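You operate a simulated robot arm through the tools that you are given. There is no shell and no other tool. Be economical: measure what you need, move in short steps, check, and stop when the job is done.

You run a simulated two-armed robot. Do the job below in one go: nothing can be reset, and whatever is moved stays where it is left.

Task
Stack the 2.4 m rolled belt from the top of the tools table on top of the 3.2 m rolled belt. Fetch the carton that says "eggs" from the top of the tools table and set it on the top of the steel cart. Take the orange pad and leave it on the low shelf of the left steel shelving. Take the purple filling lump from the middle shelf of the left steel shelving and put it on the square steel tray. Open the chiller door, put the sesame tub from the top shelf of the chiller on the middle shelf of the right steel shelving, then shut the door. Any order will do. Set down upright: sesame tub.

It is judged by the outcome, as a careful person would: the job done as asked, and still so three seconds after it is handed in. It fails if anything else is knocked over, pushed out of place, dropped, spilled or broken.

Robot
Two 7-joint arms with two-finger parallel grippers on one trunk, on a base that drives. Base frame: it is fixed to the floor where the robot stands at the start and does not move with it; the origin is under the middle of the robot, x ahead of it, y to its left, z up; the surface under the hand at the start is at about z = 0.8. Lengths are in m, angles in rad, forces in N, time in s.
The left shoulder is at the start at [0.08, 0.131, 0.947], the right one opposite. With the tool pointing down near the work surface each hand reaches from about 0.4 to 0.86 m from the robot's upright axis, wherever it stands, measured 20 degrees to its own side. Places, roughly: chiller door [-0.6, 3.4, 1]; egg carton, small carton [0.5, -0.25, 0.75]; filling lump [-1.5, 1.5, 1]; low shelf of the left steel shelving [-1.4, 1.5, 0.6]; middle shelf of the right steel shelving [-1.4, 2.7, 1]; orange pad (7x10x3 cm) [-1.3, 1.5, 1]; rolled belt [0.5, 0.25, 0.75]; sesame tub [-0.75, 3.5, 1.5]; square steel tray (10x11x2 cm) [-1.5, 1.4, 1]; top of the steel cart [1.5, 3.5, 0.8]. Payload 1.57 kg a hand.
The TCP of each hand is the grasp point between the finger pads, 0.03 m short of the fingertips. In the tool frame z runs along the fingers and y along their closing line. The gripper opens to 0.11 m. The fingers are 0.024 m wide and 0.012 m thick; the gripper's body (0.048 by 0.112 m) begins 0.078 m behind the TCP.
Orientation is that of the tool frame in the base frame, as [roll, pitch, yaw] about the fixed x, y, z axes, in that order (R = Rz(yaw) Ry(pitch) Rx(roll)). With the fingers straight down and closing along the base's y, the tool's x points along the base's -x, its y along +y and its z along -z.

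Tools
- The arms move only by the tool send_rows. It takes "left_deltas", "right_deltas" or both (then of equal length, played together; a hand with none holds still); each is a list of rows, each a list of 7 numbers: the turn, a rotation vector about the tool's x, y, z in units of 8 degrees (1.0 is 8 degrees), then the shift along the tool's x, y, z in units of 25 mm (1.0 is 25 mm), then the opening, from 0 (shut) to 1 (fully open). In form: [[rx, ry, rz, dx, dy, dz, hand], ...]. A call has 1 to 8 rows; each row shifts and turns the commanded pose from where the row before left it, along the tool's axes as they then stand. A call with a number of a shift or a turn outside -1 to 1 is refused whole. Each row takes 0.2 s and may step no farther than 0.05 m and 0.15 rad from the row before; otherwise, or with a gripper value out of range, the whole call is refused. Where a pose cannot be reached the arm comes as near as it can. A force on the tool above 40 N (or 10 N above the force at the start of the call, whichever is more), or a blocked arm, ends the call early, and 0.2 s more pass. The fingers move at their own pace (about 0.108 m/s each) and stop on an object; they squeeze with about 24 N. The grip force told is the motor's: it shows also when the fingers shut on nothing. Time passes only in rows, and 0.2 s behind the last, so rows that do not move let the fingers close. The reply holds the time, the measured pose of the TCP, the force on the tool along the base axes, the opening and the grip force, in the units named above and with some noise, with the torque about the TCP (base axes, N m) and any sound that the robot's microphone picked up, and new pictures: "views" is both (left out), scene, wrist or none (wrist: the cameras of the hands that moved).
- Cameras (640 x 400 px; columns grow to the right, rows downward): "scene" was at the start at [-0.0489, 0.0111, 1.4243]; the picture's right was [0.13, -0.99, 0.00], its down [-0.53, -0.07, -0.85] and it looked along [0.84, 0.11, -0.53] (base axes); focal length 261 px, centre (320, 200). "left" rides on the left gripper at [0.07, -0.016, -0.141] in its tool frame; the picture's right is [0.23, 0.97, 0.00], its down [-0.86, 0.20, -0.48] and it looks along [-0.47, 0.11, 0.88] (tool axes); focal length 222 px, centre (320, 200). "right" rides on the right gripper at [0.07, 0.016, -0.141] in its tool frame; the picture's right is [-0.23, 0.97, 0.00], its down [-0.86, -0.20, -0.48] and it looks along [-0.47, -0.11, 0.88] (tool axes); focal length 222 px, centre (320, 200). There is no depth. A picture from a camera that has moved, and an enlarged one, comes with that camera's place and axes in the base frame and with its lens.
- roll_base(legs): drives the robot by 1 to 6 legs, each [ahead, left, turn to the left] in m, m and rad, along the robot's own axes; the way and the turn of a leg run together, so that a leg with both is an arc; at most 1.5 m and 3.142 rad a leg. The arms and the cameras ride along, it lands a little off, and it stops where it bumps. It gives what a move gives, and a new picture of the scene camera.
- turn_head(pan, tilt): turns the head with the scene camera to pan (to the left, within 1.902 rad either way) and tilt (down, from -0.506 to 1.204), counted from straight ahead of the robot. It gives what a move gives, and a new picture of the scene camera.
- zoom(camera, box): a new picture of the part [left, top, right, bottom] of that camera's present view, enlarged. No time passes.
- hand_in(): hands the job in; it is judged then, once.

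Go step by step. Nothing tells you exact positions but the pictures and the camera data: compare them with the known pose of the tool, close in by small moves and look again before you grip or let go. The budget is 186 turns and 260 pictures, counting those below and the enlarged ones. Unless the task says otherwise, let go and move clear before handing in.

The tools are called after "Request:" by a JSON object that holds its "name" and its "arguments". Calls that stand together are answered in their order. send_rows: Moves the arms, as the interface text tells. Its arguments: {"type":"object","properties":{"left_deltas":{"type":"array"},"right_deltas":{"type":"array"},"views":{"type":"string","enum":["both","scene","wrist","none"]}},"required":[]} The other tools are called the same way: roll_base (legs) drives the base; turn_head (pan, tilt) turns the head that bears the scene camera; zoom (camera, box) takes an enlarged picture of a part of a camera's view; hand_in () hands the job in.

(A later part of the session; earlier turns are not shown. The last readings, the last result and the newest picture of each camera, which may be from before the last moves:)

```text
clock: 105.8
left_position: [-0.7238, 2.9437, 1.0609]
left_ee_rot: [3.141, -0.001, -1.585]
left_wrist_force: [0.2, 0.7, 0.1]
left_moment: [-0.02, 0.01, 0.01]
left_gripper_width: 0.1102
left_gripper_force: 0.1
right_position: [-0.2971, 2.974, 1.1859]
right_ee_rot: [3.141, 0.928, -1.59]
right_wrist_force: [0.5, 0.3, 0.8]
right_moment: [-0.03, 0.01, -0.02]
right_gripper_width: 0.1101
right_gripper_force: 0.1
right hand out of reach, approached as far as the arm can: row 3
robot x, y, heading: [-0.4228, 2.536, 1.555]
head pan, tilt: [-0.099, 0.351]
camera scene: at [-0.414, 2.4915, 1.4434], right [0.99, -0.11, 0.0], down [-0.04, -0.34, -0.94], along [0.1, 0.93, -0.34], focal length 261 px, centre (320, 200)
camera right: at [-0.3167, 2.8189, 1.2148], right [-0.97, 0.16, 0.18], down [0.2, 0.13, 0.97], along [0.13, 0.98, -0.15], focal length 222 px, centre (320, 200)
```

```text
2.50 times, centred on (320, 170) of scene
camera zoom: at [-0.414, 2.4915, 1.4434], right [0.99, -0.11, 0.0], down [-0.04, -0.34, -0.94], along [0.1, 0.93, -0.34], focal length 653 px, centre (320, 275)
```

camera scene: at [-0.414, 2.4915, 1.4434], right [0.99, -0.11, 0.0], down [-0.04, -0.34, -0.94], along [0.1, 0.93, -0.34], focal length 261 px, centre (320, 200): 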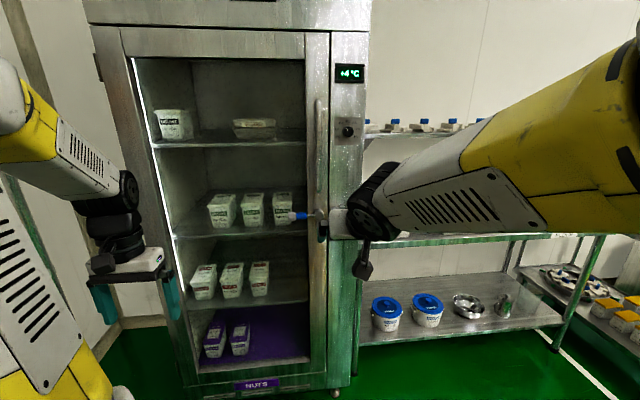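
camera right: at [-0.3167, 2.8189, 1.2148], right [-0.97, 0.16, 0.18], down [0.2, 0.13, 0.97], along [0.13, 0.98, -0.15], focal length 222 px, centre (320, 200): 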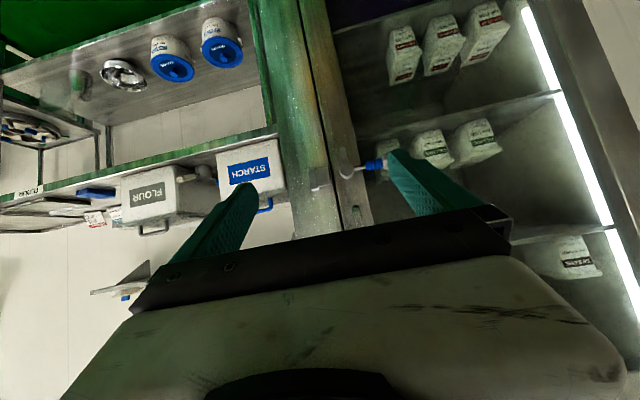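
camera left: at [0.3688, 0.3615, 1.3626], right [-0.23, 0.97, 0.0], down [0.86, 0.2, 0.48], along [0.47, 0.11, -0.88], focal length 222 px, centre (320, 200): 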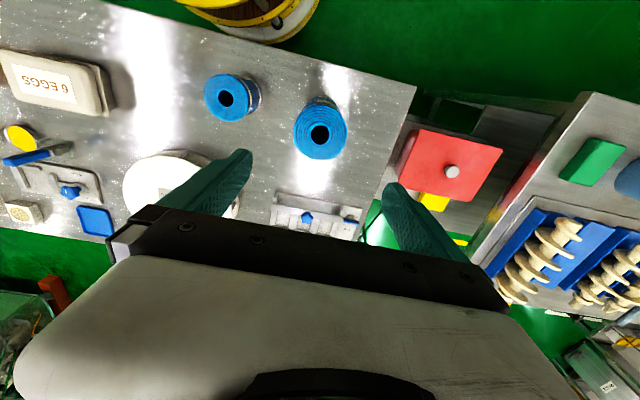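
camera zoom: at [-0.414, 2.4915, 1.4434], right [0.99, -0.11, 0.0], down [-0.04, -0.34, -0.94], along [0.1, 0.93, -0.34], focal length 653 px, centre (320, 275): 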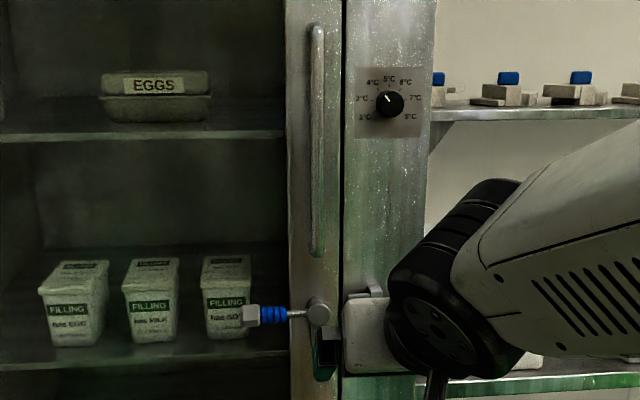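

The tongue points down, away from the keeper, so the door is not latched and can be pulled by the bar (at x≈−0.327, y≈3.352). I'll approach it with the right hand.

Request:
{"name": "send_rows", "arguments": {"right_deltas": [[0, 0, 0, -1, 0.15, 0.88, 1], [0, 0, 0, -1, 0.15, 0.88, 1], [0, 0, 0, -1, 0.15, 0.88, 1], [0, 0, 0, -1, 0.15, 0.88, 1], [0, 0, 0, -1, 0.15, 0.88, 1], [0, 0, 0, -1, 0.15, 0.88, 1], [0, 0, 0, -1, 0.15, 0.88, 1], [0, 0, 0, -1, 0.15, 0.88, 1]], "views": "both"}}

```text
clock: 107.6
left_position: [-0.7255, 2.9437, 1.0608]
left_ee_rot: [-3.142, 0.0, -1.584]
left_wrist_force: [0.1, -0.4, 0.7]
left_moment: [0.07, -0.01, 0.0]
left_gripper_width: 0.11
left_gripper_force: 0.1
right_position: [-0.3229, 3.2367, 1.2406]
right_ee_rot: [-3.14, 0.929, -1.589]
right_wrist_force: [0.6, 0.2, 0.1]
right_moment: [-0.01, 0.04, 0.02]
right_gripper_width: 0.1101
right_gripper_force: 0.1
robot x, y, heading: [-0.4238, 2.5384, 1.564]
head pan, tilt: [-0.099, 0.351]
camera scene: at [-0.4143, 2.4911, 1.4434], right [0.99, -0.11, 0.0], down [-0.04, -0.34, -0.94], along [0.1, 0.93, -0.34], focal length 261 px, centre (320, 200)
camera right: at [-0.3423, 3.0809, 1.2701], right [-0.97, 0.15, 0.18], down [0.2, 0.13, 0.97], along [0.13, 0.98, -0.15], focal length 222 px, centre (320, 200)
```

scene: 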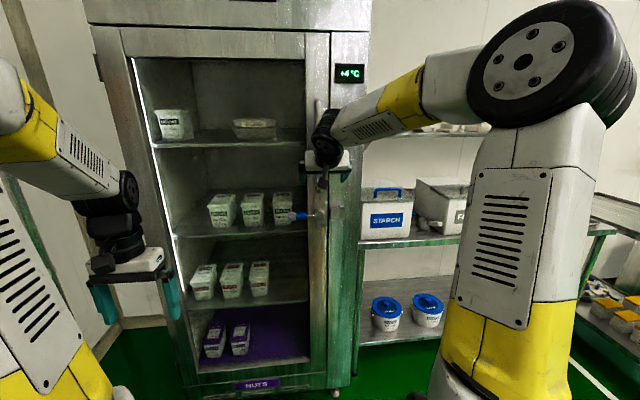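
right: 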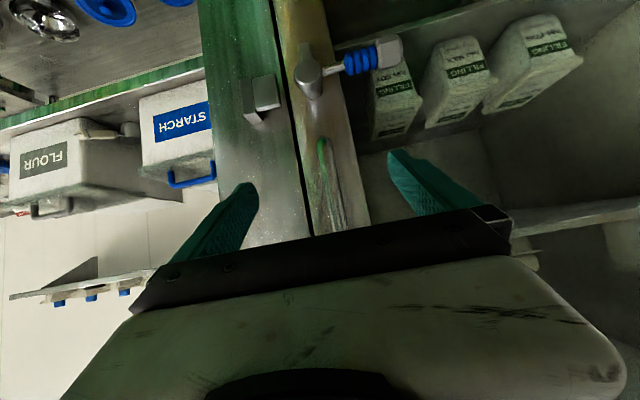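

Aligned. I'll move in to straddle the bar.

Request:
{"name": "send_rows", "arguments": {"right_deltas": [[0, 0, 0, -0.69, 0.05, 0.92, 0.7], [0, 0, 0, -0.69, 0.05, 0.92, 0.7], [0, 0, 0, -0.69, 0, 0.92, 0.7], [0, 0, 0, -0.6, 0, 0.8, 0.7]], "views": "both"}}

Request:
{"name": "zoom", "arguments": {"camera": "scene", "box": [280, 90, 380, 220]}}

```text
clock: 108.5
left_position: [-0.7234, 2.9423, 1.0596]
left_ee_rot: [-3.141, 0.001, -1.585]
left_wrist_force: [-0.4, 0.9, 0.9]
left_moment: [0.01, 0.02, 0.04]
left_gripper_width: 0.1099
left_gripper_force: 0.1
right_position: [-0.3265, 3.3235, 1.2381]
right_ee_rot: [-3.14, 0.922, -1.59]
right_wrist_force: [-1.0, -1.3, 0.5]
right_moment: [0.03, -0.02, -0.05]
right_gripper_width: 0.0764
right_gripper_force: 0.0
robot x, y, heading: [-0.4248, 2.5419, 1.555]
head pan, tilt: [-0.099, 0.351]
stopped in row 4 (right hand): the force on the tool passed its limit at 63 N (the readings are from after the stop); the commanded pose is now the measured one
camera scene: at [-0.4143, 2.4911, 1.4434], right [0.99, -0.11, 0.0], down [-0.04, -0.34, -0.94], along [0.11, 0.93, -0.34], focal length 261 px, centre (320, 200)
camera right: at [-0.3455, 3.1686, 1.2689], right [-0.97, 0.15, 0.18], down [0.2, 0.13, 0.97], along [0.13, 0.98, -0.16], focal length 222 px, centre (320, 200)
```

scene: 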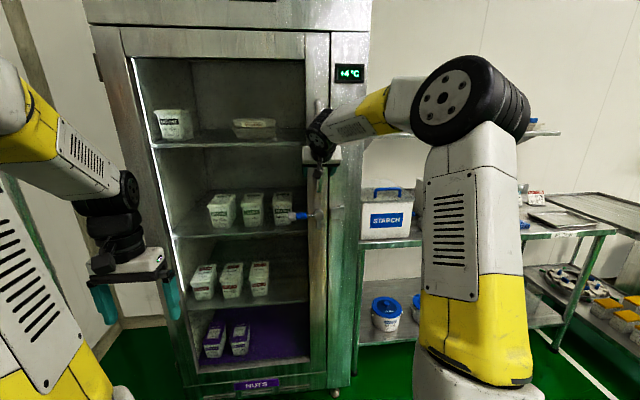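
right: 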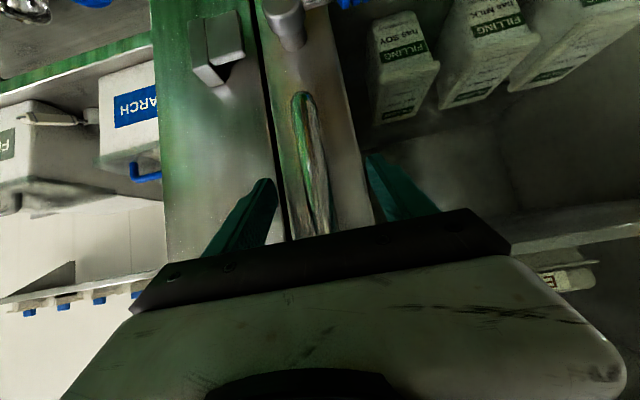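

```text
3.08 times, centred on (330, 155) of scene
camera zoom: at [-0.4143, 2.4911, 1.4434], right [0.99, -0.11, 0.0], down [-0.04, -0.34, -0.94], along [0.11, 0.93, -0.34], focal length 804 px, centre (289, 338)
```

zoom: 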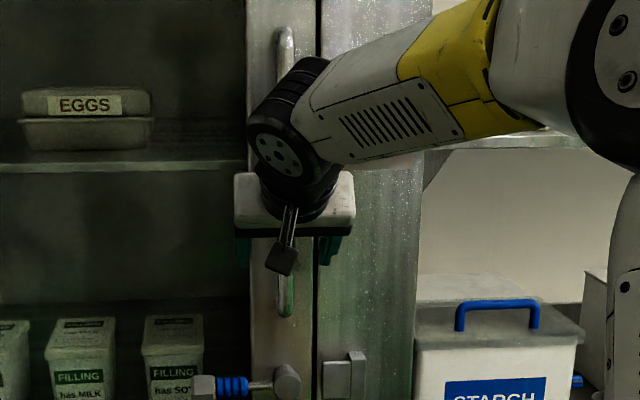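

Fingertips touched the door face, with the bar now between the fingers. I'll back 5 mm and close.

Request:
{"name": "send_rows", "arguments": {"right_deltas": [[0, 0, 0, 0.12, 0, -0.16, 0.7], [0, 0, 0, 0, 0, 0, 0.3], [0, 0, 0, 0, 0, 0, 0.1], [0, 0, 0, 0, 0, 0, 0], [0, 0, 0, 0, 0, 0, 0]], "views": "wrist"}}

```text
clock: 109.7
left_position: [-0.7229, 2.9439, 1.06]
left_ee_rot: [-3.141, 0.001, -1.581]
left_wrist_force: [-0.4, 0.5, 0.3]
left_moment: [-0.03, -0.04, 0.0]
left_gripper_width: 0.11
left_gripper_force: 0.0
right_position: [-0.328, 3.3202, 1.238]
right_ee_rot: [-3.139, 0.918, -1.589]
right_wrist_force: [-5.7, -1.5, -2.4]
right_moment: [0.14, 0.12, 0.04]
right_gripper_width: 0.0179
right_gripper_force: 32.3
robot x, y, heading: [-0.4233, 2.5408, 1.558]
head pan, tilt: [-0.099, 0.351]
camera right: at [-0.3458, 3.1643, 1.2683], right [-0.97, 0.15, 0.18], down [0.2, 0.13, 0.97], along [0.13, 0.98, -0.16], focal length 222 px, centre (320, 200)
```

right: 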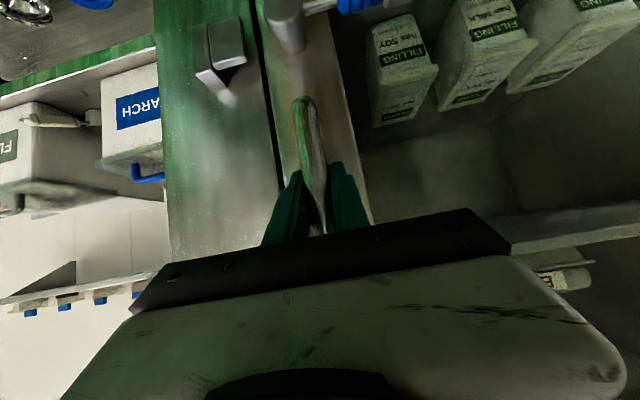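

The bar is gripped (18 mm). I'll pull along the door's arc, turning the hand with it; first a short test.

Request:
{"name": "send_rows", "arguments": {"right_deltas": [[0.15, 0, 0.11, 0.37, 0.05, -0.5, 0], [0.29, 0, 0.22, 0.75, 0.1, -1, 0], [0.29, 0, 0.22, 0.75, 0.1, -1, 0]], "views": "scene"}}

```text
clock: 110.5
left_position: [-0.724, 2.9445, 1.059]
left_ee_rot: [-3.142, 0.0, -1.585]
left_wrist_force: [0.5, -0.2, 0.0]
left_moment: [-0.04, -0.01, -0.01]
left_gripper_width: 0.1099
left_gripper_force: 0.1
right_position: [-0.3363, 3.2414, 1.2388]
right_ee_rot: [-3.139, 0.919, -1.715]
right_wrist_force: [-0.4, 1.4, -4.0]
right_moment: [-0.73, 0.51, 0.17]
right_gripper_width: 0.0184
right_gripper_force: 32.6
robot x, y, heading: [-0.4276, 2.5374, 1.562]
head pan, tilt: [-0.099, 0.351]
camera scene: at [-0.4142, 2.4919, 1.4434], right [0.99, -0.11, 0.0], down [-0.04, -0.34, -0.94], along [0.11, 0.93, -0.34], focal length 261 px, centre (320, 200)
```

scene: 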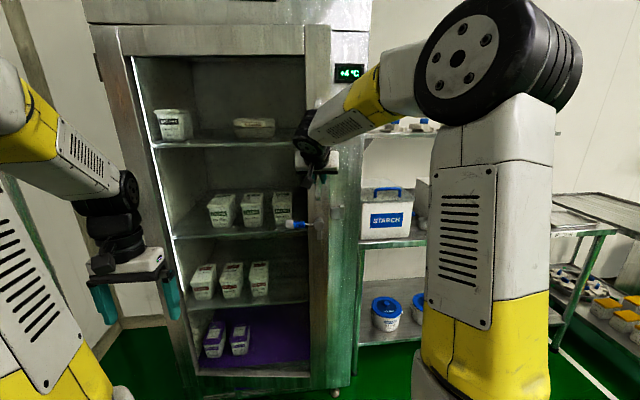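

The door is moving. I'll keep pulling.

Request:
{"name": "send_rows", "arguments": {"right_deltas": [[0.29, 0, 0.22, 0.75, 0.1, -1, 0], [0.29, 0, 0.22, 0.75, 0.1, -1, 0], [0.29, 0, 0.22, 0.75, 0.1, -1, 0], [0.29, 0, 0.22, 0.75, 0.1, -1, 0], [0.29, 0, 0.22, 0.75, 0.1, -1, 0], [0.29, 0, 0.22, 0.75, 0.1, -1, 0]], "views": "both"}}

```text
clock: 111.9
left_position: [-0.723, 2.9443, 1.0614]
left_ee_rot: [-3.141, 0.001, -1.584]
left_wrist_force: [0.9, 0.4, 0.5]
left_moment: [-0.01, 0.01, -0.03]
left_gripper_width: 0.1098
left_gripper_force: 0.1
right_position: [-0.3999, 3.064, 1.2389]
right_ee_rot: [-3.137, 0.919, -2.021]
right_wrist_force: [16.9, -9.6, -25.1]
right_moment: [0.17, 0.53, 0.23]
right_gripper_width: 0.0179
right_gripper_force: 32.3
robot x, y, heading: [-0.4253, 2.5369, 1.561]
head pan, tilt: [-0.099, 0.351]
camera scene: at [-0.4132, 2.4915, 1.4434], right [0.99, -0.11, 0.0], down [-0.04, -0.34, -0.94], along [0.11, 0.93, -0.34], focal length 261 px, centre (320, 200)
camera right: at [-0.482, 2.9325, 1.27], right [-0.81, 0.55, 0.18], down [0.24, 0.04, 0.97], along [0.53, 0.83, -0.16], focal length 222 px, centre (320, 200)
```

scene: 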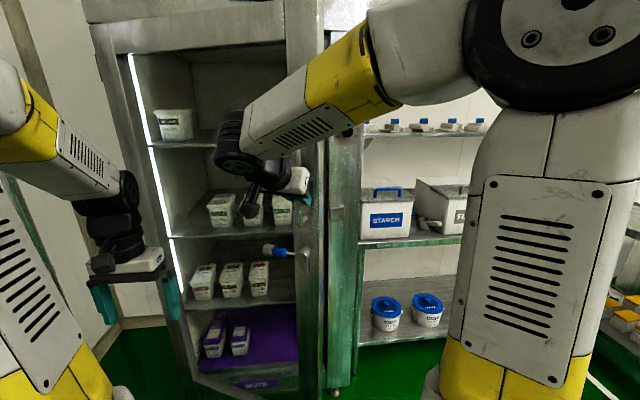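
right: 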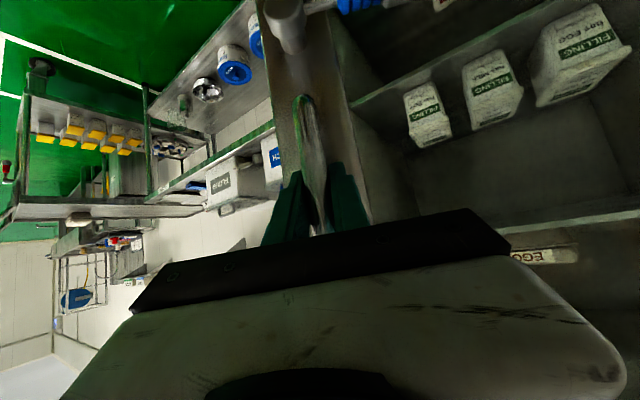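

The door is about 27° open. I'll release the bar, back off, then reposition to the right so the door can swing past the left arm.

Request:
{"name": "send_rows", "arguments": {"right_deltas": [[0, 0, 0, 0, 0, 0, 0.4], [0, 0, 0, 0, 0, 0, 0.8], [0, 0, 0, 0, 0, 0, 0.8], [0, 0, 0, 0.3, 0, -0.9, 0.8], [0, 0, 0, 0.3, 0, -0.9, 0.8], [0, 0, 0, 0, 0, -0.9, 0.8]], "views": "both"}}

```text
clock: 113.3
left_position: [-0.7232, 2.9442, 1.0591]
left_ee_rot: [3.141, 0.001, -1.583]
left_wrist_force: [0.5, 0.1, 0.4]
left_moment: [0.0, -0.01, -0.03]
left_gripper_width: 0.11
left_gripper_force: 0.1
right_position: [-0.4289, 3.0103, 1.2698]
right_ee_rot: [-3.138, 0.921, -2.021]
right_wrist_force: [0.1, -0.7, 0.1]
right_moment: [-0.03, -0.03, 0.0]
right_gripper_width: 0.0881
right_gripper_force: 0.1
robot x, y, heading: [-0.4265, 2.5399, 1.562]
head pan, tilt: [-0.099, 0.351]
camera scene: at [-0.4143, 2.4917, 1.4434], right [0.99, -0.11, 0.0], down [-0.04, -0.34, -0.94], along [0.11, 0.93, -0.34], focal length 261 px, centre (320, 200)
camera right: at [-0.511, 2.8767, 1.2994], right [-0.82, 0.55, 0.18], down [0.24, 0.04, 0.97], along [0.53, 0.83, -0.16], focal length 222 px, centre (320, 200)
```

scene: 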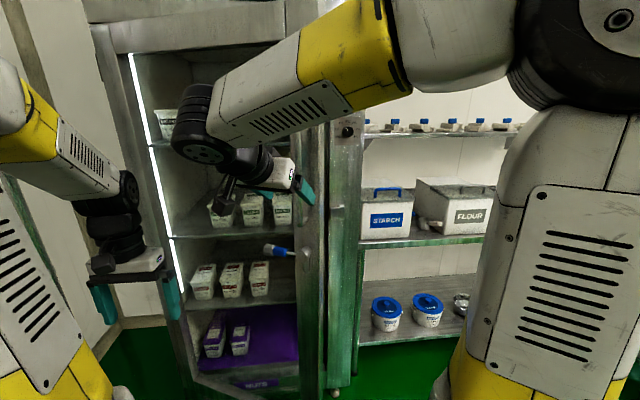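
right: 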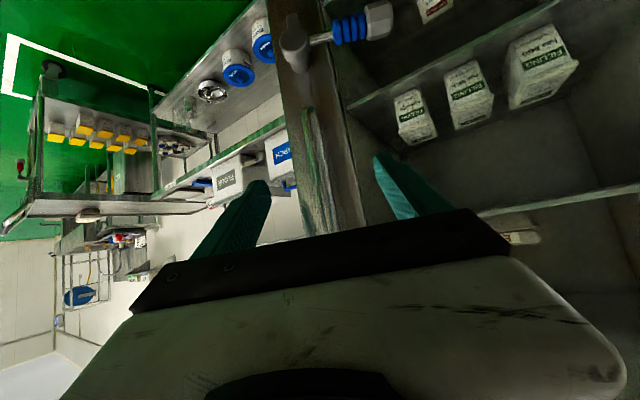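

Request:
{"name": "roll_base", "arguments": {"legs": [[-0.15, 0, 0], [0, -0.22, 0]]}}

```text
clock: 116.0
left_position: [-0.506, 2.7916, 1.06]
left_ee_rot: [3.14, 0.002, -1.586]
left_wrist_force: [0.1, 0.8, 0.2]
left_moment: [-0.01, 0.0, 0.01]
left_gripper_width: 0.11
left_gripper_force: 0.2
right_position: [-0.212, 2.8571, 1.2696]
right_ee_rot: [-3.14, 0.922, -2.021]
right_wrist_force: [0.8, 0.2, 0.7]
right_moment: [0.01, 0.02, 0.01]
right_gripper_width: 0.0877
right_gripper_force: 0.1
robot x, y, heading: [-0.2074, 2.3866, 1.558]
head pan, tilt: [-0.099, 0.351]
camera scene: at [-0.1974, 2.339, 1.4434], right [0.99, -0.11, 0.0], down [-0.04, -0.34, -0.94], along [0.11, 0.93, -0.34], focal length 261 px, centre (320, 200)
```

scene: 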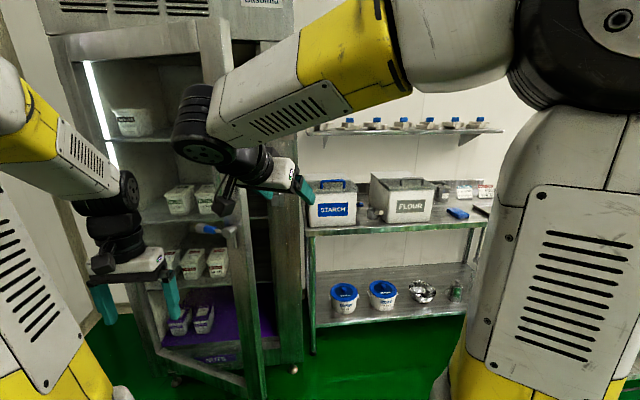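

The door stands ~28° open and both hands are outside its sweep. I'll move the right hand aside and bring the left hand, closed, round to the inside of the door edge to push it open.

Request:
{"name": "send_rows", "arguments": {"right_deltas": [[-0.4, 0, -0.3, 0, -1, 0, 0.5], [-0.4, 0, -0.3, 0, -1, 0, 0.5], [-0.4, 0, -0.3, 0, -1, 0, 0.5], [-0.4, 0, -0.3, 0, -1, 0, 0.5], [-0.4, 0, -0.3, 0, -1, 0, 0.5], [-0.4, 0, -0.3, 0, -1, 0, 0.5], [0, 0, 0, 0, -1, 0, 0.5], [0, 0, 0, 0, -1, 0, 0.5]], "left_deltas": [[0, 0, 0, 0, 0, 0, 0], [0, 0, 0, 0, 0, 0, 0], [0, 0, 0, 0, -1, 0, 0], [0, 0, 0, 0, -1, 0, 0], [0, 0, 0, 0, -1, 0, 0], [0, 0, 0, 0, -1, 0, 0], [0, 0, 0, 0, -1, 0, 0], [0, 0, 0, 0, -1, 0, 0]], "views": "none"}}

Request:
{"name": "send_rows", "arguments": {"left_deltas": [[0, 0, 0, 0, -1, 0, 0], [0, 0, 0, 0, -1, 0, 0], [0, 0, 0, 0, -1, 0, 0], [0, 0, 0, 0, -1, 0, 0], [0, 0, 0, 0, -1, 0, 0], [0, 0, 0, 0, -1, 0, 0]], "views": "both"}}

```text
clock: 117.8
left_position: [-0.3563, 2.7889, 1.0596]
left_ee_rot: [-3.141, -0.001, -1.584]
left_wrist_force: [-0.4, 0.4, -0.1]
left_moment: [-0.02, -0.03, 0.0]
left_gripper_width: 0.0
left_gripper_force: 21.4
right_position: [-0.0191, 2.8157, 1.2675]
right_ee_rot: [3.138, 0.921, -1.605]
right_wrist_force: [-0.3, -0.5, 0.7]
right_moment: [-0.01, -0.02, -0.03]
right_gripper_width: 0.0549
right_gripper_force: 0.1
robot x, y, heading: [-0.2101, 2.3864, 1.554]
head pan, tilt: [-0.099, 0.351]
```

```text
clock: 119.2
left_position: [-0.2052, 2.7872, 1.0587]
left_ee_rot: [3.141, 0.0, -1.583]
left_wrist_force: [-0.8, -0.8, 0.4]
left_moment: [0.0, -0.01, -0.01]
left_gripper_width: 0.0
left_gripper_force: 21.4
right_position: [-0.0198, 2.8153, 1.2679]
right_ee_rot: [3.141, 0.921, -1.607]
right_wrist_force: [-0.5, -0.7, 0.5]
right_moment: [-0.02, -0.01, 0.0]
right_gripper_width: 0.0552
right_gripper_force: 0.1
robot x, y, heading: [-0.2082, 2.3846, 1.556]
head pan, tilt: [-0.099, 0.351]
camera scene: at [-0.1974, 2.3389, 1.4434], right [0.99, -0.11, 0.0], down [-0.04, -0.34, -0.94], along [0.11, 0.93, -0.34], focal length 261 px, centre (320, 200)
camera left: at [-0.1904, 2.7164, 1.2019], right [-0.98, -0.21, 0.0], down [-0.19, 0.86, 0.48], along [-0.1, 0.47, -0.88], focal length 222 px, centre (320, 200)
```

scene: 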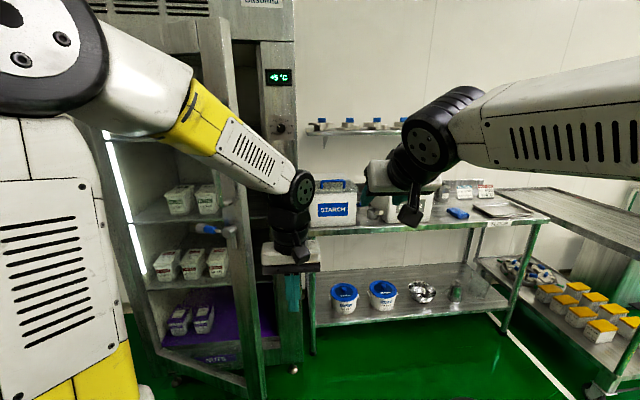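
left: 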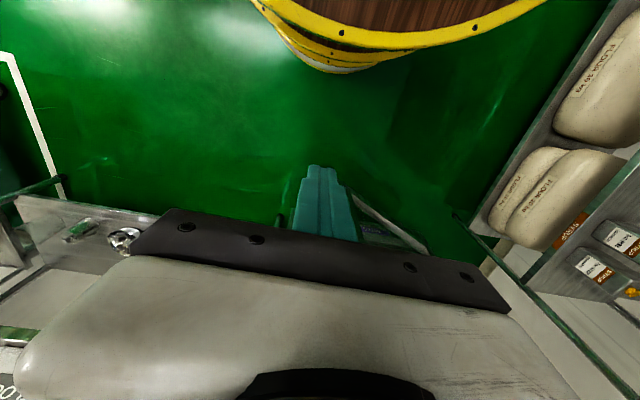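

Request:
{"name": "send_rows", "arguments": {"left_deltas": [[0, 0, 0, -1, 0, 0, 0], [0, 0, 0, -1, 0, 0, 0], [0, 0, 0, -1, 0, 0, 0], [0, 0, 0, -1, 0, 0, 0], [0, 0, 0, -1, 0, 0, 0], [0, 0, 0, -1, 0, 0, 0], [0, 0, 0, -1, 0, 0, 0], [0, 0, 0, -1, 0, 0, 0]], "views": "none"}}

Request:
{"name": "send_rows", "arguments": {"left_deltas": [[0, 0, 0, -1, 0, 0, 0], [0, 0, 0, -1, 0, 0, 0], [0, 0, 0, -1, 0, 0, 0], [0, 0, 0, -1, 0, 0, 0], [0, 0, 0, -1, 0, 0, 0], [0, 0, 0, -1, 0, 0, 0]], "views": "both"}}

```text
clock: 121.0
left_position: [-0.2029, 2.9865, 1.0607]
left_ee_rot: [-3.141, 0.001, -1.583]
left_wrist_force: [-0.6, -0.7, -0.5]
left_moment: [0.06, 0.03, 0.01]
left_gripper_width: 0.0002
left_gripper_force: 20.9
right_position: [-0.018, 2.8145, 1.2685]
right_ee_rot: [3.139, 0.921, -1.606]
right_wrist_force: [-0.3, -1.3, -0.8]
right_moment: [0.03, 0.03, 0.01]
right_gripper_width: 0.0549
right_gripper_force: 0.1
robot x, y, heading: [-0.2092, 2.3844, 1.553]
head pan, tilt: [-0.099, 0.351]
```

```text
clock: 122.4
left_position: [-0.2009, 3.1381, 1.06]
left_ee_rot: [-3.141, 0.001, -1.585]
left_wrist_force: [-0.4, 0.2, 0.2]
left_moment: [0.01, 0.03, 0.0]
left_gripper_width: 0.0001
left_gripper_force: 21.0
right_position: [-0.0184, 2.8145, 1.2686]
right_ee_rot: [3.141, 0.921, -1.607]
right_wrist_force: [0.1, 0.4, -0.4]
right_moment: [0.01, 0.02, -0.03]
right_gripper_width: 0.0552
right_gripper_force: 0.0
robot x, y, heading: [-0.2072, 2.3872, 1.56]
head pan, tilt: [-0.099, 0.351]
camera scene: at [-0.1972, 2.3387, 1.4434], right [0.99, -0.11, 0.0], down [-0.04, -0.34, -0.94], along [0.11, 0.93, -0.34], focal length 261 px, centre (320, 200)
camera left: at [-0.1865, 3.0665, 1.2028], right [-0.98, -0.21, 0.0], down [-0.19, 0.86, 0.48], along [-0.1, 0.47, -0.88], focal length 222 px, centre (320, 200)
```

scene: 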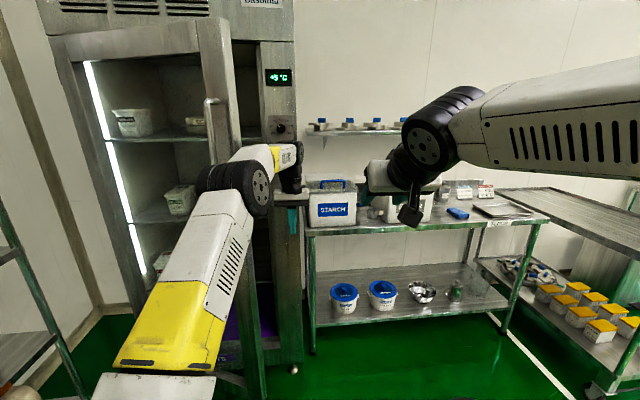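
left: 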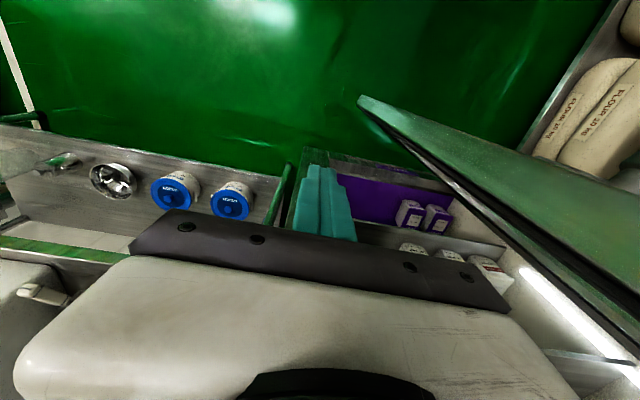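

The left hand is inside the door edge. I'll push the door open leftward.

Request:
{"name": "send_rows", "arguments": {"left_deltas": [[0, 0, 0, 0.2, 1, 0, 0], [0, 0, 0, 0.2, 1, 0, 0], [0, 0, 0, 0.2, 1, 0, 0], [0, 0, 0, 0.2, 1, 0, 0], [0, 0, 0, 0.2, 1, 0, 0], [0, 0, 0, 0.2, 1, 0, 0], [0, 0, 0, 0.2, 1, 0, 0], [0, 0, 0, 0.2, 1, 0, 0]], "views": "none"}}

Request:
{"name": "send_rows", "arguments": {"left_deltas": [[0, 0, 0, 0.3, 1, 0, 0], [0, 0, 0, 0.3, 1, 0, 0], [0, 0, 0, 0.3, 1, 0, 0], [0, 0, 0, 0.3, 1, 0, 0], [0, 0, 0, 0.3, 1, 0, 0], [0, 0, 0, 0.3, 1, 0, 0]], "views": "both"}}

```text
clock: 123.4
left_position: [-0.2794, 3.1167, 1.0596]
left_ee_rot: [-3.128, -0.004, -1.598]
left_wrist_force: [2.4, -1.1, 1.1]
left_moment: [0.04, 0.36, 0.04]
left_gripper_width: 0.0
left_gripper_force: 20.7
right_position: [-0.0166, 2.8144, 1.2675]
right_ee_rot: [3.14, 0.92, -1.607]
right_wrist_force: [1.0, -0.8, -0.3]
right_moment: [0.0, 0.07, 0.01]
right_gripper_width: 0.055
right_gripper_force: 0.0
robot x, y, heading: [-0.2096, 2.3887, 1.555]
head pan, tilt: [-0.099, 0.351]
stopped in row 4 (left hand): the force on the tool passed its limit at 53 N (the readings are from after the stop); the commanded pose is now the measured one
```

```text
clock: 123.7
left_position: [-0.2841, 3.1109, 1.0591]
left_ee_rot: [-3.119, -0.01, -1.61]
left_wrist_force: [0.2, 0.0, 0.0]
left_moment: [0.0, 0.03, -0.02]
left_gripper_width: 0.0002
left_gripper_force: 21.6
right_position: [-0.0158, 2.8145, 1.2673]
right_ee_rot: [3.138, 0.922, -1.612]
right_wrist_force: [0.0, -0.3, 0.2]
right_moment: [0.0, 0.02, 0.04]
right_gripper_width: 0.0548
right_gripper_force: 0.0
robot x, y, heading: [-0.2045, 2.3863, 1.555]
head pan, tilt: [-0.099, 0.351]
stopped in row 1 (left hand): the force on the tool passed its limit at 51 N (the readings are from after the stop); the commanded pose is now the measured one
camera scene: at [-0.1965, 2.339, 1.4434], right [0.99, -0.12, 0.0], down [-0.04, -0.34, -0.94], along [0.11, 0.93, -0.34], focal length 261 px, centre (320, 200)
camera left: at [-0.2738, 3.0412, 1.203], right [-0.98, -0.19, -0.02], down [-0.18, 0.87, 0.47], along [-0.07, 0.46, -0.88], focal length 222 px, centre (320, 200)
```

scene: 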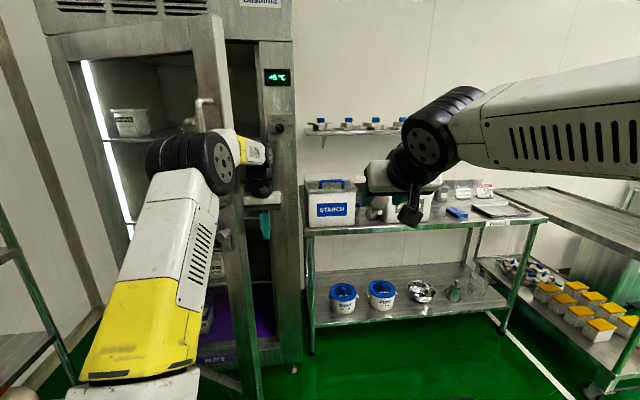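
left: 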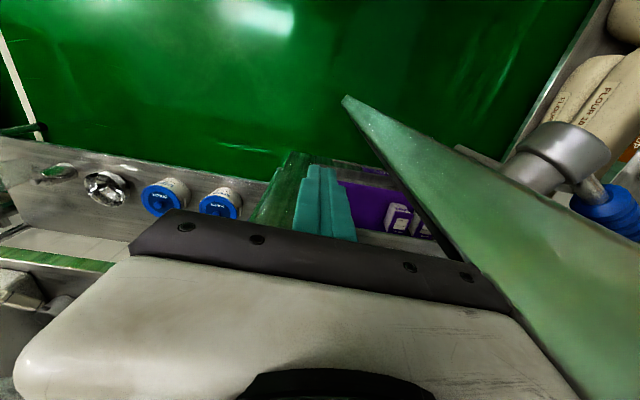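

The push direction was too sideways. Tangent to the door's arc is mostly toward me (−y), so I'll pull in that direction with smaller steps.

Request:
{"name": "send_rows", "arguments": {"left_deltas": [[0, 0, 0, 0.2, 0.05, 0, 0], [0, 0, 0, 0.35, 0.12, 0, 0], [0, 0, 0, 0.45, 0.18, 0, 0], [0, 0, 0, 0.5, 0.22, 0, 0], [0, 0, 0, 0.55, 0.26, 0, 0], [0, 0, 0, 0.55, 0.28, 0, 0], [0, 0, 0, 0.55, 0.3, 0, 0], [0, 0, 0, 0.55, 0.32, 0, 0]], "views": "both"}}

```text
clock: 125.5
left_position: [-0.3322, 3.0212, 1.06]
left_ee_rot: [-3.118, -0.005, -1.607]
left_wrist_force: [-0.2, -0.5, 0.3]
left_moment: [0.01, -0.02, -0.01]
left_gripper_width: 0.0
left_gripper_force: 21.0
right_position: [-0.017, 2.8157, 1.2676]
right_ee_rot: [3.141, 0.92, -1.608]
right_wrist_force: [0.3, 0.4, 1.1]
right_moment: [-0.01, -0.04, -0.02]
right_gripper_width: 0.055
right_gripper_force: 0.1
robot x, y, heading: [-0.2084, 2.3883, 1.554]
head pan, tilt: [-0.099, 0.351]
camera scene: at [-0.197, 2.3391, 1.4434], right [0.99, -0.12, 0.0], down [-0.04, -0.34, -0.94], along [0.11, 0.93, -0.34], focal length 261 px, centre (320, 200)
camera left: at [-0.323, 2.9506, 1.2028], right [-0.98, -0.19, -0.02], down [-0.18, 0.87, 0.47], along [-0.07, 0.46, -0.88], focal length 222 px, centre (320, 200)
```

scene: 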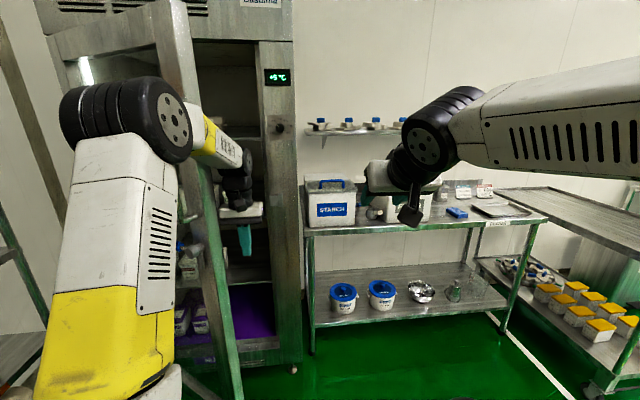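
left: 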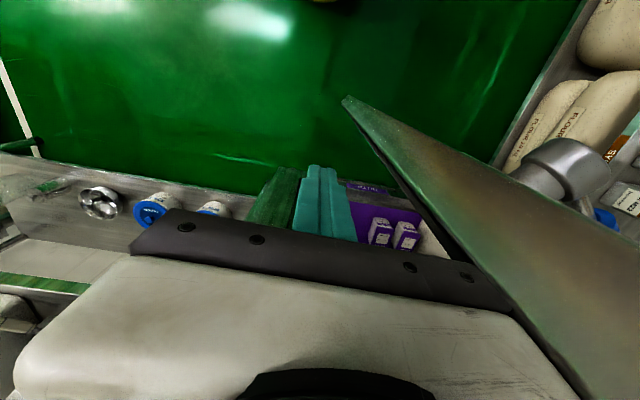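

The door follows smoothly. I'll continue along the arc.

Request:
{"name": "send_rows", "arguments": {"left_deltas": [[0, 0, 0, 0.68, 0.42, 0, 0], [0, 0, 0, 0.67, 0.44, 0, 0], [0, 0, 0, 0.66, 0.46, 0, 0], [0, 0, 0, 0.65, 0.48, 0, 0], [0, 0, 0, 0.63, 0.5, 0, 0], [0, 0, 0, 0.61, 0.52, 0, 0], [0, 0, 0, 0.59, 0.54, 0, 0], [0, 0, 0, 0.57, 0.56, 0, 0]], "views": "none"}}

Request:
{"name": "send_rows", "arguments": {"left_deltas": [[0, 0, 0, 0.55, 0.58, 0, 0], [0, 0, 0, 0.53, 0.6, 0, 0], [0, 0, 0, 0.51, 0.62, 0, 0], [0, 0, 0, 0.49, 0.63, 0, 0], [0, 0, 0, 0.47, 0.64, 0, 0], [0, 0, 0, 0.45, 0.66, 0, 0], [0, 0, 0, 0.43, 0.67, 0, 0], [0, 0, 0, 0.41, 0.68, 0, 0]], "views": "both"}}

```text
clock: 127.3
left_position: [-0.4331, 2.8975, 1.0576]
left_ee_rot: [-3.117, -0.009, -1.612]
left_wrist_force: [0.4, -0.6, -0.3]
left_moment: [-0.01, 0.03, -0.01]
left_gripper_width: 0.0
left_gripper_force: 21.0
right_position: [-0.0152, 2.8153, 1.2687]
right_ee_rot: [3.141, 0.922, -1.609]
right_wrist_force: [0.2, 1.3, 0.4]
right_moment: [-0.04, 0.02, 0.03]
right_gripper_width: 0.055
right_gripper_force: 0.1
robot x, y, heading: [-0.2037, 2.3894, 1.553]
head pan, tilt: [-0.099, 0.351]
```

```text
clock: 129.1
left_position: [-0.5639, 2.8056, 1.0562]
left_ee_rot: [-3.119, -0.009, -1.611]
left_wrist_force: [-0.2, 0.5, 0.7]
left_moment: [0.01, 0.01, -0.02]
left_gripper_width: 0.0
left_gripper_force: 21.6
right_position: [-0.0148, 2.8152, 1.2693]
right_ee_rot: [3.14, 0.922, -1.61]
right_wrist_force: [0.8, -0.1, -0.9]
right_moment: [0.0, -0.04, 0.0]
right_gripper_width: 0.0555
right_gripper_force: 0.1
robot x, y, heading: [-0.2077, 2.3863, 1.555]
head pan, tilt: [-0.099, 0.351]
camera scene: at [-0.1967, 2.3389, 1.4434], right [0.99, -0.12, 0.0], down [-0.04, -0.34, -0.94], along [0.11, 0.93, -0.34], focal length 261 px, centre (320, 200)
camera left: at [-0.5544, 2.7361, 1.1998], right [-0.98, -0.19, -0.02], down [-0.18, 0.87, 0.47], along [-0.07, 0.46, -0.88], focal length 222 px, centre (320, 200)
```

scene: 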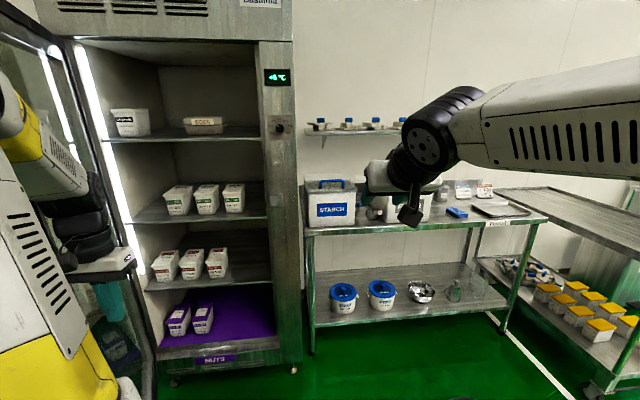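
left: 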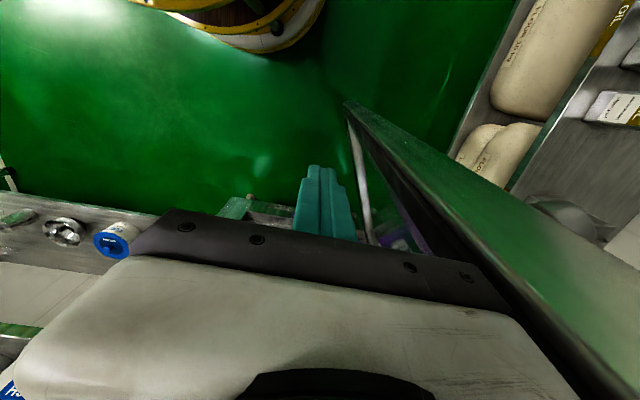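

About 62° open. I'll push on leftward to ~95°.

Request:
{"name": "send_rows", "arguments": {"left_deltas": [[0, 0, 0, 0.2, 0.75, 0, 0], [0, 0, 0, 0.15, 0.75, 0, 0], [0, 0, 0, 0.1, 0.75, 0, 0], [0, 0, 0, 0.05, 0.75, 0, 0], [0, 0, 0, 0, 0.75, 0, 0], [0, 0, 0, 0, 0.75, 0, 0], [0, 0, 0, 0, 0.75, 0, 0], [0, 0, 0, 0, 0.75, 0, 0]], "views": "none"}}

Request:
{"name": "send_rows", "arguments": {"left_deltas": [[0, 0, 0, 0, 0.75, 0, 0], [0, 0, 0, 0, 0.75, 0, 0], [0, 0, 0, 0, 0.75, 0, 0], [0, 0, 0, 0, 0.75, 0, 0], [0, 0, 0, 0, 0.75, 0, 0], [0, 0, 0, 0, 0.75, 0, 0]], "views": "wrist"}}

Request:
{"name": "turn_head", "arguments": {"pan": 0.5, "tilt": 0.4}}

```text
clock: 130.9
left_position: [-0.7146, 2.7997, 1.0524]
left_ee_rot: [-3.12, -0.007, -1.609]
left_wrist_force: [-0.5, -0.1, 0.4]
left_moment: [0.04, 0.03, 0.04]
left_gripper_width: 0.0
left_gripper_force: 21.3
right_position: [-0.016, 2.8136, 1.2672]
right_ee_rot: [3.139, 0.923, -1.61]
right_wrist_force: [0.8, 0.0, 0.2]
right_moment: [0.0, 0.01, 0.01]
right_gripper_width: 0.0553
right_gripper_force: 0.0
robot x, y, heading: [-0.2068, 2.3844, 1.549]
head pan, tilt: [-0.099, 0.351]
```

```text
clock: 132.3
left_position: [-0.8283, 2.8046, 1.0498]
left_ee_rot: [-3.118, -0.006, -1.61]
left_wrist_force: [-0.1, 0.3, 0.2]
left_moment: [-0.01, -0.03, 0.02]
left_gripper_width: 0.0
left_gripper_force: 20.8
right_position: [-0.0163, 2.815, 1.2691]
right_ee_rot: [3.141, 0.92, -1.61]
right_wrist_force: [-0.2, -0.5, -1.1]
right_moment: [0.01, 0.0, 0.01]
right_gripper_width: 0.0551
right_gripper_force: 0.3
robot x, y, heading: [-0.2064, 2.384, 1.555]
head pan, tilt: [-0.099, 0.351]
camera left: at [-0.8176, 2.7339, 1.193], right [-0.98, -0.19, -0.02], down [-0.18, 0.87, 0.47], along [-0.07, 0.46, -0.88], focal length 222 px, centre (320, 200)
```

left: 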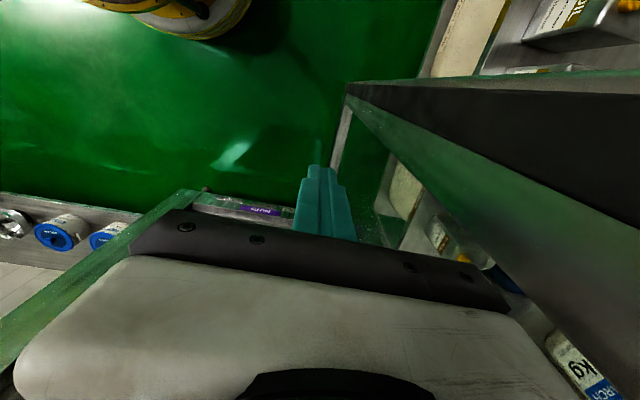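

```text
clock: 133.3
left_position: [-0.8272, 2.8039, 1.0491]
left_ee_rot: [-3.117, -0.007, -1.611]
left_wrist_force: [0.2, 0.3, 0.3]
left_moment: [-0.03, 0.02, -0.03]
left_gripper_width: 0.0001
left_gripper_force: 21.1
right_position: [-0.0168, 2.8141, 1.2681]
right_ee_rot: [3.14, 0.921, -1.609]
right_wrist_force: [0.6, 0.0, 0.9]
right_moment: [-0.01, 0.0, -0.01]
right_gripper_width: 0.0549
right_gripper_force: 0.0
robot x, y, heading: [-0.2041, 2.3902, 1.552]
head pan, tilt: [0.499, 0.4]
camera scene: at [-0.2506, 2.3284, 1.4389], right [0.89, 0.46, 0.0], down [0.18, -0.34, -0.92], along [-0.43, 0.82, -0.39], focal length 261 px, centre (320, 200)
```

scene: 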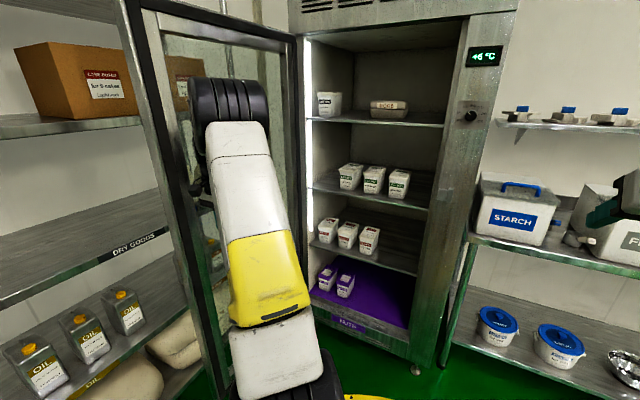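

The door is ~90° open; the tub is at about (−0.80, 3.48, 1.38). I'll withdraw the left hand from the door, raising it.

Request:
{"name": "send_rows", "arguments": {"left_deltas": [[0, 0, 0, 0, -0.95, 0, 0], [0, 0, 0, 0, -0.95, 0, 0], [0, 0, 0, 0, -0.95, -0.3, 0.3], [0, 0, 0, 0, -0.95, -0.6, 0.6], [0, 0, 0, 0, -0.95, -0.8, 0.9], [0, 0, 0, 0, -0.95, -0.8, 0.9], [0, 0, 0, 0, -0.95, -0.8, 0.9], [0, 0, 0, 0, -0.95, -0.8, 0.9]], "views": "none"}}

Request:
{"name": "send_rows", "arguments": {"left_deltas": [[0, 0, 0, -0.5, -0.95, -0.8, 0.9], [0, 0, 0, -0.5, -0.95, -0.8, 0.9], [0, 0, 0, -0.5, -0.95, -0.8, 0.9], [0, -0.9, 0, 0, 0, 0, 0.9], [0, -0.9, 0, 0, 0, 0, 0.9], [0, -0.9, 0, 0, 0, 0, 0.9], [0, -0.9, 0, 0, 0, 0, 0.9]], "views": "scene"}}

```text
clock: 135.1
left_position: [-0.6393, 2.7984, 1.1559]
left_ee_rot: [-3.117, -0.009, -1.61]
left_wrist_force: [0.2, 0.4, 0.3]
left_moment: [-0.01, -0.02, 0.02]
left_gripper_width: 0.0989
left_gripper_force: 0.0
right_position: [-0.0156, 2.8132, 1.2681]
right_ee_rot: [3.141, 0.921, -1.611]
right_wrist_force: [0.0, 0.2, 0.0]
right_moment: [0.01, 0.02, 0.02]
right_gripper_width: 0.0549
right_gripper_force: 0.0
robot x, y, heading: [-0.2053, 2.3896, 1.557]
head pan, tilt: [0.499, 0.4]
```

```text
clock: 136.7
left_position: [-0.569, 2.8336, 1.219]
left_ee_rot: [-3.118, 0.495, -1.596]
left_wrist_force: [0.3, 0.2, 0.0]
left_moment: [-0.04, 0.02, -0.01]
left_gripper_width: 0.099
left_gripper_force: 0.0
right_position: [-0.0164, 2.8153, 1.2669]
right_ee_rot: [3.139, 0.92, -1.61]
right_wrist_force: [-0.1, 0.0, -0.6]
right_moment: [-0.02, -0.02, 0.0]
right_gripper_width: 0.0552
right_gripper_force: 0.0
robot x, y, heading: [-0.2082, 2.389, 1.555]
head pan, tilt: [0.499, 0.4]
camera scene: at [-0.2506, 2.3287, 1.4389], right [0.89, 0.46, 0.0], down [0.18, -0.34, -0.92], along [-0.43, 0.82, -0.39], focal length 261 px, centre (320, 200)
```

scene: 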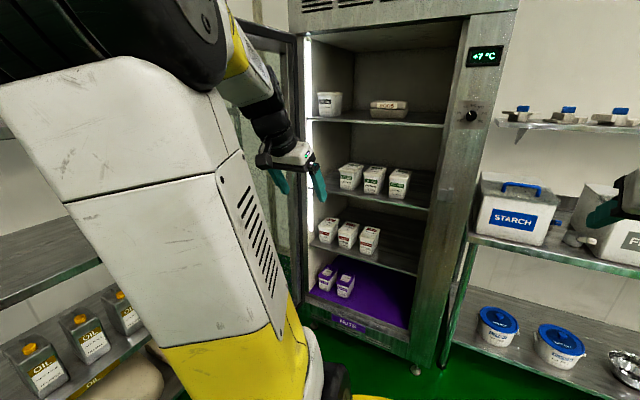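

Now I'll bring the base forward-left so the left hand is in front of the tub.

Request:
{"name": "roll_base", "arguments": {"legs": [[0.22, 0.2, 0]]}}

Request:
{"name": "send_rows", "arguments": {"left_deltas": [[0, -0.9, 0, -0.4, 0, -0.6, 0.9], [0, -0.9, 0, -0.6, 0, -0.3, 0.9], [0, 0, 0, -0.7, 0, 0, 0.9], [0, 0, 0, -0.7, 0, 0, 0.9], [0, 0, 0, -0.7, 0, 0, 0.9], [0, 0, 0, -0.7, 0, 0, 0.9]], "views": "both"}}

```text
clock: 138.8
left_position: [-0.7661, 3.0574, 1.2191]
left_ee_rot: [-3.116, 0.494, -1.596]
left_wrist_force: [-0.6, 1.0, 0.0]
left_moment: [-0.01, -0.02, -0.02]
left_gripper_width: 0.0989
left_gripper_force: 0.1
right_position: [-0.2136, 3.038, 1.2682]
right_ee_rot: [3.14, 0.921, -1.608]
right_wrist_force: [0.0, 0.8, -0.5]
right_moment: [0.02, -0.02, 0.01]
right_gripper_width: 0.0548
right_gripper_force: 0.0
robot x, y, heading: [-0.4054, 2.6104, 1.548]
head pan, tilt: [0.499, 0.4]
camera scene: at [-0.4482, 2.5521, 1.4389], right [0.89, 0.46, 0.0], down [0.18, -0.34, -0.92], along [-0.43, 0.82, -0.39], focal length 261 px, centre (320, 200)
```

scene: 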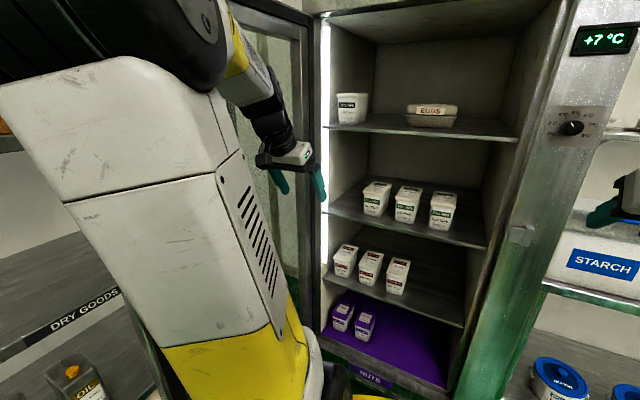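

```text
clock: 140.2
left_position: [-0.7654, 3.1179, 1.298]
left_ee_rot: [-3.11, 0.746, -1.588]
left_wrist_force: [-0.3, 0.4, 0.7]
left_moment: [0.0, -0.01, -0.04]
left_gripper_width: 0.0991
left_gripper_force: 0.1
right_position: [-0.2136, 3.039, 1.2679]
right_ee_rot: [3.141, 0.922, -1.608]
right_wrist_force: [-0.2, -0.4, 0.5]
right_moment: [0.03, 0.01, -0.01]
right_gripper_width: 0.0548
right_gripper_force: 0.1
robot x, y, heading: [-0.4005, 2.6078, 1.553]
head pan, tilt: [0.499, 0.4]
camera scene: at [-0.4482, 2.552, 1.4389], right [0.89, 0.46, 0.0], down [0.18, -0.34, -0.92], along [-0.43, 0.82, -0.39], focal length 261 px, centre (320, 200)
camera left: at [-0.7565, 2.9692, 1.3572], right [-0.98, -0.13, -0.18], down [-0.21, 0.31, 0.93], along [-0.06, 0.94, -0.33], focal length 222 px, centre (320, 200)
```

scene: 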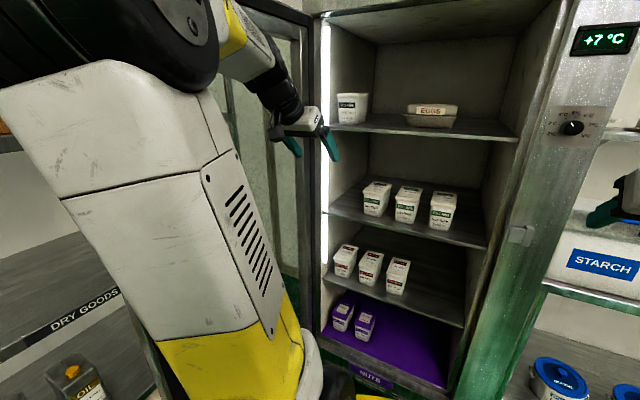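
left: 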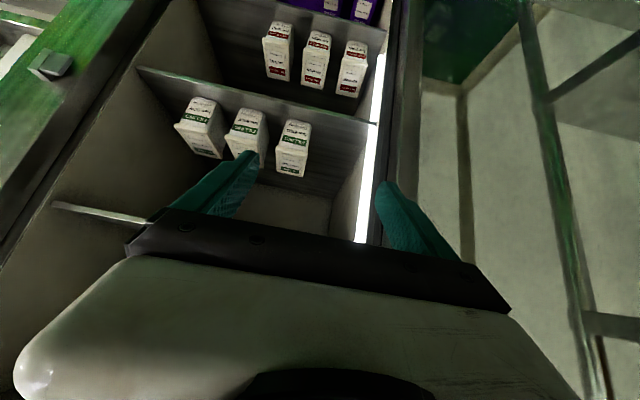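

Request:
{"name": "zoom", "arguments": {"camera": "scene", "box": [300, 60, 400, 160]}}

```text
4.00 times, centred on (350, 110) of scene
camera zoom: at [-0.4482, 2.552, 1.4389], right [0.89, 0.46, 0.0], down [0.18, -0.34, -0.92], along [-0.43, 0.82, -0.39], focal length 1045 px, centre (200, 560)
```

zoom: 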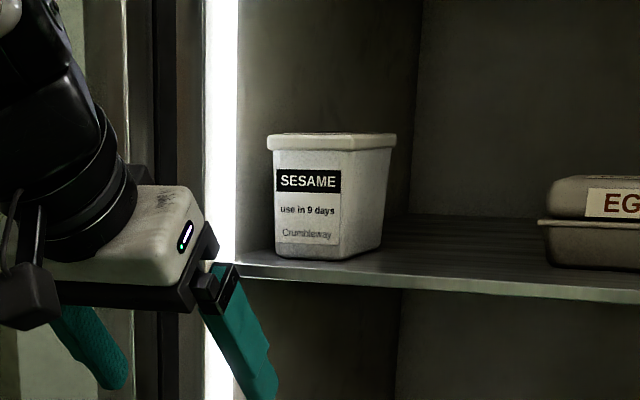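

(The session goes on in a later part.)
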